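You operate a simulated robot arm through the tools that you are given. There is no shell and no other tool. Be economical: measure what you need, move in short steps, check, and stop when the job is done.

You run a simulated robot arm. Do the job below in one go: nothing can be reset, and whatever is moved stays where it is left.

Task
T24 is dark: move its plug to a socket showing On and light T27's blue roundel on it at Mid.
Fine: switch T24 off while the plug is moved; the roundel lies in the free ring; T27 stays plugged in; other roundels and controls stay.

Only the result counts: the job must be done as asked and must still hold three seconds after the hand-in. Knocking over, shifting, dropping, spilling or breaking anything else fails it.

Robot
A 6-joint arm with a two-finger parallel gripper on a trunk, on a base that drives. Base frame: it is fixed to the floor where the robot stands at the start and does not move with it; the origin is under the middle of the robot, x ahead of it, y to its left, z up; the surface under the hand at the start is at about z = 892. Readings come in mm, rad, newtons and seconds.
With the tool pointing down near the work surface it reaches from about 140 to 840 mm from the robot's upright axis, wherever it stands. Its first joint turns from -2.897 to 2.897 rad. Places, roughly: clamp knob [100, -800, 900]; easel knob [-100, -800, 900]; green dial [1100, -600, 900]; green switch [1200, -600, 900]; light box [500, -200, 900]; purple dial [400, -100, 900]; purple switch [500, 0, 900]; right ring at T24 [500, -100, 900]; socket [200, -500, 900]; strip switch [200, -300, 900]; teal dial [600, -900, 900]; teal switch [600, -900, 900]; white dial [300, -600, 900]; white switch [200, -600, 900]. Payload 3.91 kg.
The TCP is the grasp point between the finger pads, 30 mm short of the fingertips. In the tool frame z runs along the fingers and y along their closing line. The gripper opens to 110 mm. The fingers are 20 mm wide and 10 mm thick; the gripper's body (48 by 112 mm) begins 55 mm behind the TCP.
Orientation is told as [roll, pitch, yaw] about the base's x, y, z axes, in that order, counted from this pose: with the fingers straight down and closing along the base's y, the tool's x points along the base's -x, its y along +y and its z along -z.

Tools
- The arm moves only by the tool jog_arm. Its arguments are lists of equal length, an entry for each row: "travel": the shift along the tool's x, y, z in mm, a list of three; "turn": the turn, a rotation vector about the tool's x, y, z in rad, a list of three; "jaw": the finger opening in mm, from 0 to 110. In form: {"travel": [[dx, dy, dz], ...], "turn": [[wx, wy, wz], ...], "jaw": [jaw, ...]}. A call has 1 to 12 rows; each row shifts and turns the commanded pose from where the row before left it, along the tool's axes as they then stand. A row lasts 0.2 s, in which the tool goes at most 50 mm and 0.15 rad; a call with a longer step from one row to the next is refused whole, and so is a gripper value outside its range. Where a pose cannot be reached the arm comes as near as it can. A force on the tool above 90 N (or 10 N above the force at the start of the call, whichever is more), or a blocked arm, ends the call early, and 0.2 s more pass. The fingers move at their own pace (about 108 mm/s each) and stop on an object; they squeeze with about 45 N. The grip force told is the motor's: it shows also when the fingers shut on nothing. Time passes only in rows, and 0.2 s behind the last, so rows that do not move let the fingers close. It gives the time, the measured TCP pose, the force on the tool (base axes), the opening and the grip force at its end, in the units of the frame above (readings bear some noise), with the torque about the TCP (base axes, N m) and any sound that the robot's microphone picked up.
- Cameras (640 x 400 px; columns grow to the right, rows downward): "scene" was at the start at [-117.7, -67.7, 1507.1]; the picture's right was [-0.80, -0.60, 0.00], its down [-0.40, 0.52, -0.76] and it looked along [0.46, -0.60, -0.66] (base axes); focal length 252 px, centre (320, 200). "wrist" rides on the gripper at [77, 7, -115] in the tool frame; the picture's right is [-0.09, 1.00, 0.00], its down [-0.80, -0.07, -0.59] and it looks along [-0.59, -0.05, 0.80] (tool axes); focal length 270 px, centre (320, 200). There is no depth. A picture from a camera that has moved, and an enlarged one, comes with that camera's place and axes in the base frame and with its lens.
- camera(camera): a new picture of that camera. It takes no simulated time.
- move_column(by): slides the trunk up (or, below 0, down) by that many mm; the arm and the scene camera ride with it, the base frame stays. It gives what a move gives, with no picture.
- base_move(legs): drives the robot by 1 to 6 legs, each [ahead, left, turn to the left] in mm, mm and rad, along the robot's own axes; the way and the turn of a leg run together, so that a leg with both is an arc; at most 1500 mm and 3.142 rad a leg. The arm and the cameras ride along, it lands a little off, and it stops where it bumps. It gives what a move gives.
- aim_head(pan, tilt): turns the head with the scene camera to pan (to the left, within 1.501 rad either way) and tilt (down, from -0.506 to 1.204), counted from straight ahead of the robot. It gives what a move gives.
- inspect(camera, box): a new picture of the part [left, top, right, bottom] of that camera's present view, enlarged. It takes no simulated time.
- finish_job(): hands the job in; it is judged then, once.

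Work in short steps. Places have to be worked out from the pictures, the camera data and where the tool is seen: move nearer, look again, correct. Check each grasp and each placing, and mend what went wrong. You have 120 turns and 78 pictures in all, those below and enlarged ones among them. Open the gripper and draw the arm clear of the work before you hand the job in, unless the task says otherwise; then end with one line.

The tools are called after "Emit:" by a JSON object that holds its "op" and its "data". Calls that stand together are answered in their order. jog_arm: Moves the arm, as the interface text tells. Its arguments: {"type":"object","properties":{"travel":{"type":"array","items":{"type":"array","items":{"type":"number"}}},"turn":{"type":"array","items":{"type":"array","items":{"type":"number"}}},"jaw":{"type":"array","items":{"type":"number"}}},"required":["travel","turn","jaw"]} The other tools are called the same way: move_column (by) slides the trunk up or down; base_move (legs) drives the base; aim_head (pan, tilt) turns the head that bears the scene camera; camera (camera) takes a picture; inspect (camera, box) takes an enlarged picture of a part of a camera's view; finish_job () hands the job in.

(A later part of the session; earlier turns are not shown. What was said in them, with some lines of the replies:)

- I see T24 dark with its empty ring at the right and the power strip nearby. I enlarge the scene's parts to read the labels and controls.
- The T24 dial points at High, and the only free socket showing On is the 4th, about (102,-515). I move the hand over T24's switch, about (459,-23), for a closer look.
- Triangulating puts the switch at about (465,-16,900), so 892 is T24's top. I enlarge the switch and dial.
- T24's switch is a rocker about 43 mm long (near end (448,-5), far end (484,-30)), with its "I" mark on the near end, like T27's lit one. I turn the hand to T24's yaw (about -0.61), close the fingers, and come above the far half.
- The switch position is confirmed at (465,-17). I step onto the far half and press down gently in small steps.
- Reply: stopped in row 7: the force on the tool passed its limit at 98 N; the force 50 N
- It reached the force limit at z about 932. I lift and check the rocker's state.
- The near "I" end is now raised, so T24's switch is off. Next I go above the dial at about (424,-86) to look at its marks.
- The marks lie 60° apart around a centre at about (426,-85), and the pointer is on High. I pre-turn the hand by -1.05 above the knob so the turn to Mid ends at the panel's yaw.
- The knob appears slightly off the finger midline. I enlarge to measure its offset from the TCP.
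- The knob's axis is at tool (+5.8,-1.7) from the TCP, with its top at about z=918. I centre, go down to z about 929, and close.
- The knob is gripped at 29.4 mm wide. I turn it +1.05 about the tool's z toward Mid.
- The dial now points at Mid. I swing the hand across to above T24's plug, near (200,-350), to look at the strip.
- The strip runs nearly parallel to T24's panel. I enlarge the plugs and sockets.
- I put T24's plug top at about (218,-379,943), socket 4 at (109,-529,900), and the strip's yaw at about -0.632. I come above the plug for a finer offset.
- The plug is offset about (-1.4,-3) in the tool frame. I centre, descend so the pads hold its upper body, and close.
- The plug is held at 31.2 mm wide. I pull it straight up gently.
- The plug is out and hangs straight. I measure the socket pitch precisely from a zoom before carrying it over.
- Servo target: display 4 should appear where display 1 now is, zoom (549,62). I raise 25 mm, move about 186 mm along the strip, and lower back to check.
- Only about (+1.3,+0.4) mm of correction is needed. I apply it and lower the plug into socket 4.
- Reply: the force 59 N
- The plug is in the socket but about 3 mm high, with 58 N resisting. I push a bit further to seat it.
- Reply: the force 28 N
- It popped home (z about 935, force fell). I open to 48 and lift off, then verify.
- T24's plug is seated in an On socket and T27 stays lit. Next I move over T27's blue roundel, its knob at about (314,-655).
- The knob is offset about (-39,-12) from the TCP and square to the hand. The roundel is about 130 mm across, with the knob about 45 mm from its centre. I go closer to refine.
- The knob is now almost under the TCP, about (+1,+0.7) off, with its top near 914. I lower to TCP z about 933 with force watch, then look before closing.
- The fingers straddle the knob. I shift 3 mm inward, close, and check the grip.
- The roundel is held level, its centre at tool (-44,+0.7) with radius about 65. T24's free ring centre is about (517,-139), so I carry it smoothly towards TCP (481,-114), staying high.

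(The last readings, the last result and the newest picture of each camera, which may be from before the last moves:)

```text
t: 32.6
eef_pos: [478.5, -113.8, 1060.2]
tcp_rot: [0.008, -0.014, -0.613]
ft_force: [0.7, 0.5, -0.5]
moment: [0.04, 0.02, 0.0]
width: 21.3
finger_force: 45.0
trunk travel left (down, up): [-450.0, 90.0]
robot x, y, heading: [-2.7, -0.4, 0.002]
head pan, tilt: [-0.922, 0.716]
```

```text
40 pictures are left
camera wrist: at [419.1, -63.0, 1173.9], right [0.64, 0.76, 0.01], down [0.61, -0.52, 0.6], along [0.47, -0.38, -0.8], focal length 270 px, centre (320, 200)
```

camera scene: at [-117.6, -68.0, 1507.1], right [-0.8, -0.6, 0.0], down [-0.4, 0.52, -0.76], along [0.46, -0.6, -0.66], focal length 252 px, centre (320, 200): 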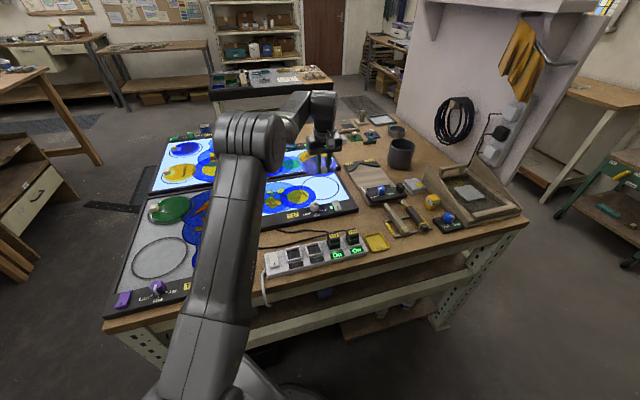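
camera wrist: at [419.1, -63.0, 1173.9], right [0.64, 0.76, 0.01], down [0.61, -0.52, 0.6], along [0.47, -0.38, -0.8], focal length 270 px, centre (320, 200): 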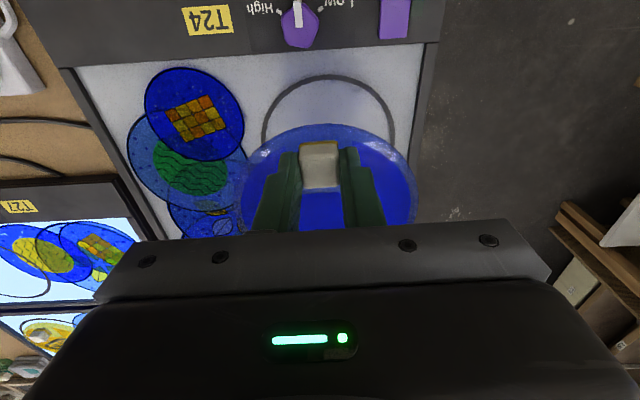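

The ring's centre works out at tool (-57,+6), so the roundel must move about (-13,+5). I apply most of it while lowering to z about 975 and compare again.

Emit:
{"op": "jog_arm", "data": {"travel": [[-6, 3, 25], [-5, 2, 25], [0, 0, 25], [0, 0, 10], [0, 0, 0]], "turn": [[0, 0, 0], [0, 0, 0], [0, 0, 0], [0, 0, 0], [0, 0, 0]], "jaw": [10, 10, 10, 10, 10]}}

Emit:
{"op": "inspect", "data": {"camera": "wrist", "box": [200, 60, 440, 240]}}

Emit:
{"op": "inspect", "data": {"camera": "scene", "box": [110, 180, 260, 310]}}

```text
t: 33.8
eef_pos: [490.9, -117.3, 973.9]
tcp_rot: [0.006, -0.011, -0.612]
ft_force: [0.3, 0.3, -0.6]
moment: [0.04, 0.0, 0.0]
width: 21.3
finger_force: 44.7
trunk travel left (down, up): [-450.0, 90.0]
robot x, y, heading: [0.8, 2.8, -0.0]
head pan, tilt: [-0.922, 0.716]
```

```text
2.22 times, centred on (320, 150) of wrist
camera zoom: at [431.7, -65.6, 1087.3], right [0.64, 0.76, 0.01], down [0.61, -0.52, 0.6], along [0.47, -0.38, -0.8], focal length 601 px, centre (320, 311)
```

zoom: 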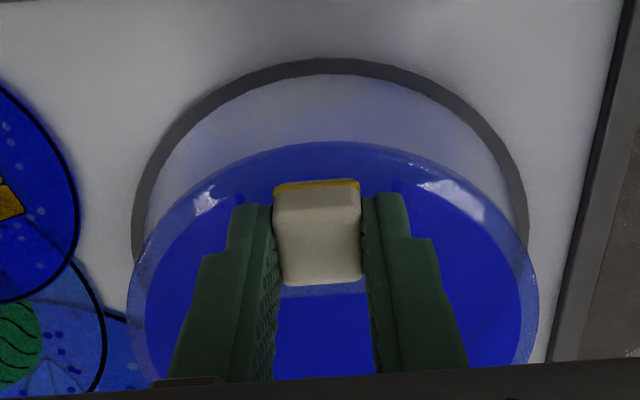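

```text
3.08 times, centred on (185, 245) of scene
camera zoom: at [-117.6, -67.7, 1507.1], right [-0.8, -0.6, 0.0], down [-0.4, 0.52, -0.76], along [0.46, -0.6, -0.66], focal length 775 px, centre (735, 62)
```

zoom: 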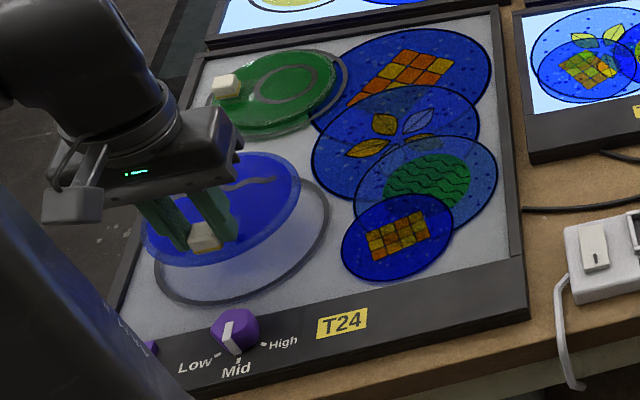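

The remaining offset is only about (-1.6,-0.7). I correct and lower it, finishing in small steps to feel contact near z=931.

Emit:
{"op": "jog_arm", "data": {"travel": [[-1.6, -0.7, 15], [0, 0, 15], [0, 0, 7], [0, 0, 2], [0, 0, 2], [0, 0, 1], [0, 0, 0]], "turn": [[0, 0, 0], [0, 0, 0], [0, 0, 0], [0, 0, 0], [0, 0, 0], [0, 0, 0], [0, 0, 0]], "jaw": [10, 10, 10, 10, 10, 10, 10]}}

Emit:
{"op": "camera", "data": {"camera": "wrist"}}

```text
t: 35.4
eef_pos: [492.9, -118.8, 932.8]
tcp_rot: [0.007, -0.014, -0.613]
ft_force: [0.3, 0.2, -0.6]
moment: [0.0, 0.06, 0.02]
width: 21.0
finger_force: 45.3
trunk travel left (down, up): [-450.0, 90.0]
robot x, y, heading: [-1.5, 0.5, 0.002]
head pan, tilt: [-0.922, 0.716]
```

```text
37 pictures are left
camera wrist: at [433.8, -67.7, 1045.7], right [0.64, 0.76, 0.01], down [0.61, -0.52, 0.6], along [0.47, -0.38, -0.8], focal length 270 px, centre (320, 200)
```

wrist: 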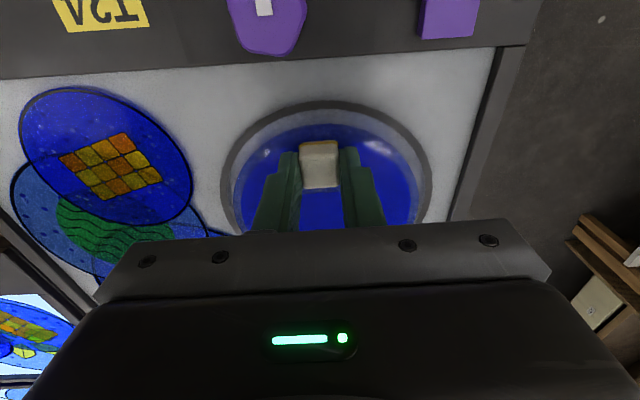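

It is well centred and not quite touching. I lower in 1 mm steps until I feel contact.

Emit:
{"op": "jog_arm", "data": {"travel": [[0, 0, 1], [0, 0, 1], [0, 0, 0]], "turn": [[0, 0, 0], [0, 0, 0], [0, 0, 0]], "jaw": [10, 10, 10]}}

Emit:
{"op": "inspect", "data": {"camera": "wrist", "box": [200, 60, 440, 240]}}

```text
t: 36.2
eef_pos: [493.3, -118.0, 930.9]
tcp_rot: [0.007, -0.014, -0.613]
ft_force: [1.6, -1.9, 10.2]
moment: [-0.26, 0.15, 0.05]
width: 21.0
finger_force: 45.0
trunk travel left (down, up): [-450.0, 90.0]
robot x, y, heading: [-1.2, -1.8, 0.002]
head pan, tilt: [-0.922, 0.716]
```

```text
2.22 times, centred on (320, 150) of wrist
camera zoom: at [433.5, -67.4, 1044.7], right [0.64, 0.76, 0.01], down [0.6, -0.52, 0.61], along [0.47, -0.38, -0.8], focal length 601 px, centre (320, 311)
```

zoom: 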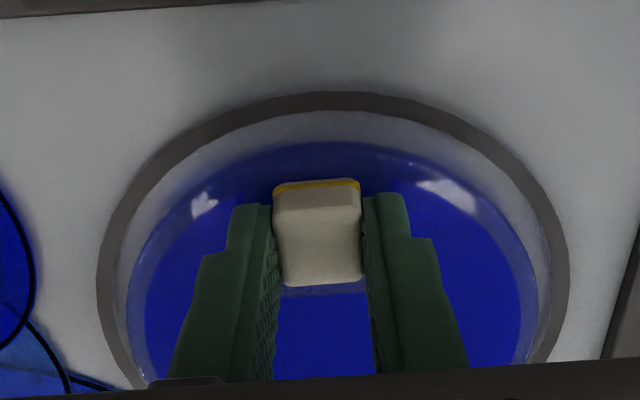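

Contact is felt and the roundel is centred, with about 6 mm of gap all round. I release and rise.

Emit:
{"op": "jog_arm", "data": {"travel": [[0, 0, -0.7], [0, 0, 0], [0, 0, 0], [0, 0, -20], [0, 0, -40], [0, 0, -40], [0, 0, -30]], "turn": [[0, 0, 0], [0, 0, 0], [0, 0, 0], [0, 0, 0], [0, 0, 0], [0, 0, 0], [0, 0, 0]], "jaw": [21, 45, 45, 45, 45, 45, 45]}}

Emit:
{"op": "camera", "data": {"camera": "wrist"}}

Emit:
{"op": "inspect", "data": {"camera": "scene", "box": [110, 180, 260, 310]}}

```text
t: 37.8
eef_pos: [491.1, -117.9, 1061.1]
tcp_rot: [0.006, -0.011, -0.614]
ft_force: [0.3, -0.2, 0.8]
moment: [-0.02, -0.03, 0.0]
width: 45.0
finger_force: 0.0
trunk travel left (down, up): [-450.0, 90.0]
robot x, y, heading: [-1.5, -1.6, 0.0]
head pan, tilt: [-0.922, 0.716]
```

```text
35 pictures are left
camera wrist: at [432.1, -67.2, 1174.5], right [0.64, 0.76, 0.01], down [0.61, -0.52, 0.6], along [0.47, -0.38, -0.8], focal length 270 px, centre (320, 200)
```

wrist: 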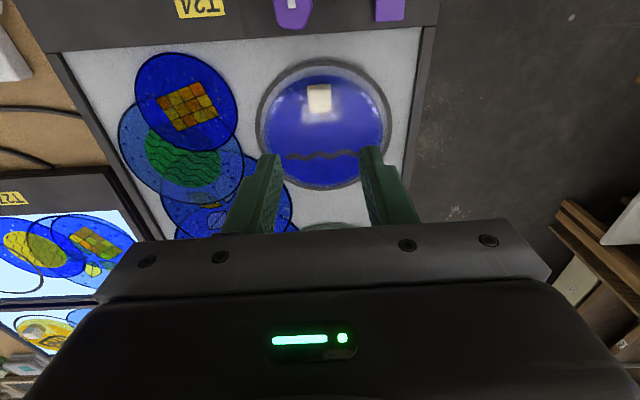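

```text
3.08 times, centred on (185, 245) of scene
camera zoom: at [-117.9, -67.7, 1507.1], right [-0.8, -0.6, 0.0], down [-0.4, 0.52, -0.76], along [0.46, -0.6, -0.66], focal length 775 px, centre (735, 62)
```

zoom: 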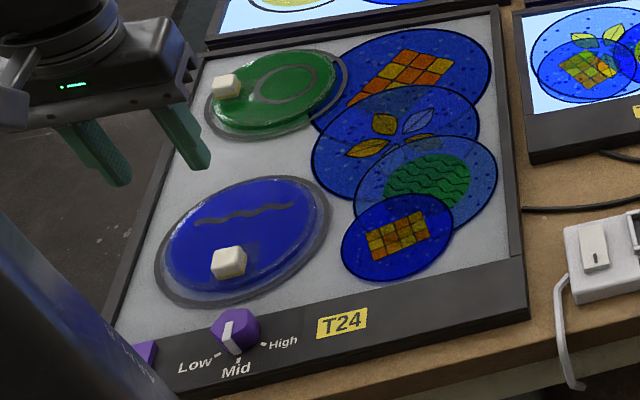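

The roundel lies neatly in the ring. Now I close the fingers and move above the near "I" end of T24's switch, about (455,-10).

Emit:
{"op": "jog_arm", "data": {"travel": [[30, 23, 10], [31, 22, 25], [30, 22, 25], [0, 0, 25]], "turn": [[0, 0, 0], [0, 0, 0], [0, 0, 0], [0, 0, 0]], "jaw": [0, 0, 0, 0]}}

Emit:
{"op": "camera", "data": {"camera": "wrist"}}

```text
t: 38.8
eef_pos: [456.9, -9.2, 974.9]
tcp_rot: [0.006, -0.011, -0.612]
ft_force: [-0.3, 0.0, 0.5]
moment: [0.0, -0.02, 0.04]
width: 0.0
finger_force: 37.5
trunk travel left (down, up): [-450.0, 90.0]
robot x, y, heading: [-2.3, -2.6, -0.003]
head pan, tilt: [-0.922, 0.716]
```

```text
33 pictures are left
camera wrist: at [397.4, 41.0, 1088.0], right [0.65, 0.76, 0.01], down [0.61, -0.52, 0.6], along [0.47, -0.38, -0.8], focal length 270 px, centre (320, 200)
```

wrist: 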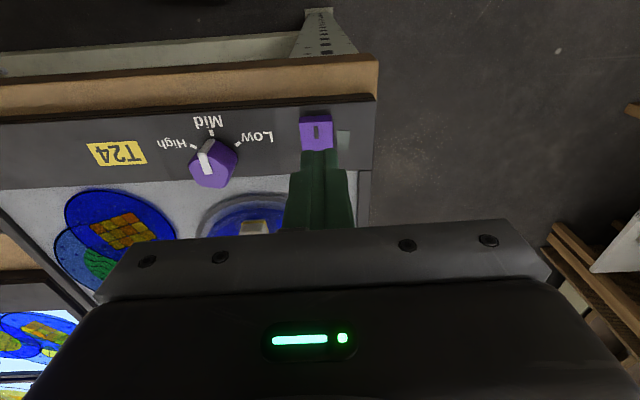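

The alignment is good (off about -1,-2). I press the near end down in small steps.

Emit:
{"op": "jog_arm", "data": {"travel": [[-1, -2, 20], [0, 0, 14], [0, 0, 4], [0, 0, 4], [0, 0, 3], [0, 0, 3], [0, 0, 2]], "turn": [[0, 0, 0], [0, 0, 0], [0, 0, 0], [0, 0, 0], [0, 0, 0], [0, 0, 0], [0, 0, 0]], "jaw": [0, 0, 0, 0, 0, 0, 0]}}

Emit:
{"op": "jog_arm", "data": {"travel": [[0, 0, -15], [0, 0, -40], [0, 0, -40]], "turn": [[0, 0, 0], [0, 0, 0], [0, 0, 0]], "jaw": [0, 0, 0]}}

Emit:
{"op": "camera", "data": {"camera": "scene"}}

```text
t: 40.6
eef_pos: [455.5, -13.4, 933.0]
tcp_rot: [0.016, -0.027, -0.611]
ft_force: [-18.7, 1.0, 55.4]
moment: [-0.44, 0.18, -0.28]
width: 0.0
finger_force: 37.1
trunk travel left (down, up): [-450.0, 90.0]
robot x, y, heading: [-0.6, 2.9, -0.005]
head pan, tilt: [-0.922, 0.716]
stopped in row 7: the force on the tool passed its limit at 93 N (the readings are from after the stop); the commanded pose is now the measured one
```

```text
t: 41.4
eef_pos: [458.2, -14.3, 1025.0]
tcp_rot: [0.015, -0.02, -0.611]
ft_force: [-0.2, 0.7, 0.9]
moment: [-0.01, 0.01, -0.02]
width: 0.1
finger_force: 38.0
trunk travel left (down, up): [-450.0, 90.0]
robot x, y, heading: [-2.4, -0.2, -0.003]
head pan, tilt: [-0.922, 0.716]
```

```text
32 pictures are left
camera scene: at [-118.6, -67.7, 1506.9], right [-0.8, -0.6, 0.0], down [-0.4, 0.52, -0.76], along [0.46, -0.6, -0.66], focal length 252 px, centre (320, 200)
```

scene: 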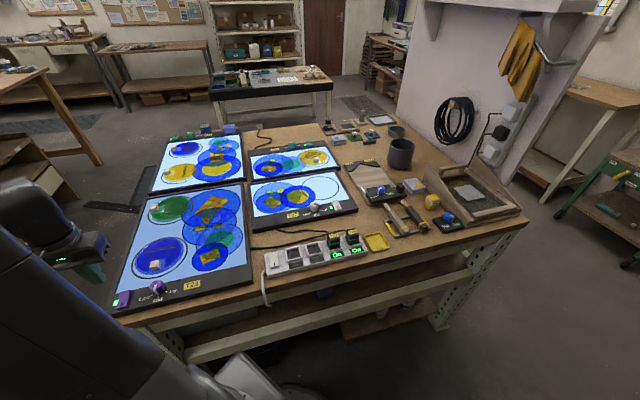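

T24 is lit. I draw the arm up and open it, then make a final check of T24 and the strip.

Emit:
{"op": "jog_arm", "data": {"travel": [[20, 0, -40], [20, 0, -40], [0, 0, -30]], "turn": [[0, 0, 0], [0, 0, 0], [0, 0, 0]], "jaw": [80, 80, 80]}}

Emit:
{"op": "inspect", "data": {"camera": "scene", "box": [100, 180, 260, 320]}}

Emit:
{"op": "inspect", "data": {"camera": "scene", "box": [240, 140, 400, 290]}}

Emit:
{"op": "camera", "data": {"camera": "wrist"}}

```text
t: 42.2
eef_pos: [422.9, 11.3, 1132.6]
tcp_rot: [0.013, -0.022, -0.612]
ft_force: [0.0, 0.2, 0.7]
moment: [0.01, -0.02, 0.01]
width: 80.0
finger_force: 0.0
trunk travel left (down, up): [-450.0, 90.0]
robot x, y, heading: [2.1, -0.6, -0.002]
head pan, tilt: [-0.922, 0.716]
```

```text
2.86 times, centred on (180, 250) of scene
camera zoom: at [-117.9, -67.6, 1507.1], right [-0.8, -0.6, 0.0], down [-0.4, 0.52, -0.76], along [0.46, -0.6, -0.66], focal length 720 px, centre (720, 57)
```

zoom: 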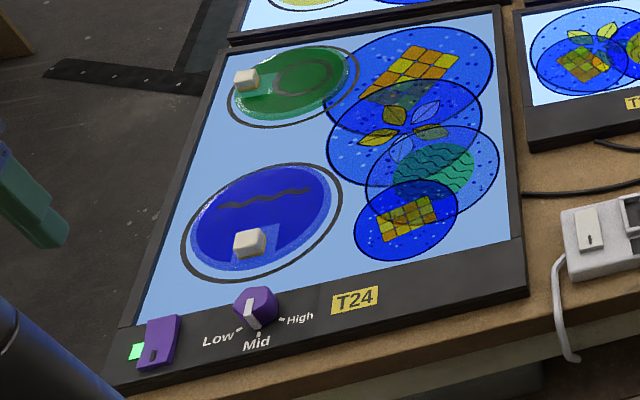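

```text
2.67 times, centred on (320, 215) of scene
camera zoom: at [-117.9, -67.6, 1507.1], right [-0.8, -0.6, 0.0], down [-0.4, 0.52, -0.76], along [0.46, -0.6, -0.66], focal length 672 px, centre (320, 160)
```

zoom: 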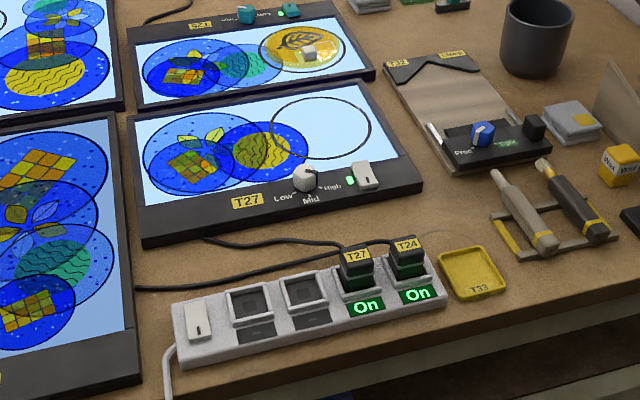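

```text
29 pictures are left
camera wrist: at [362.1, 62.1, 1245.3], right [0.64, 0.77, 0.02], down [0.6, -0.52, 0.61], along [0.47, -0.38, -0.79], focal length 270 px, centre (320, 200)
```

wrist: 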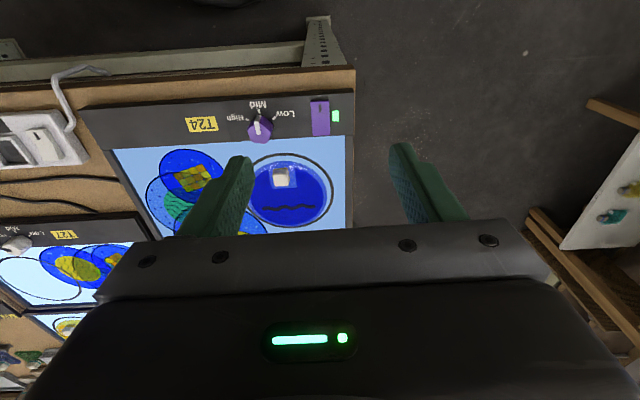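

T24 is lit at Mid with the blue roundel in its ring, both plugs sit in On sockets, and the arm is clear. I hand the job in.

Emit:
{"op": "finish_job", "data": {}}

```text
The job is handed in.
```

T24's plug is now in the 4th socket, which shows On. T24 is switched back on at Mid with T27's blue roundel lit in its free ring; T27 stayed plugged in and lit.
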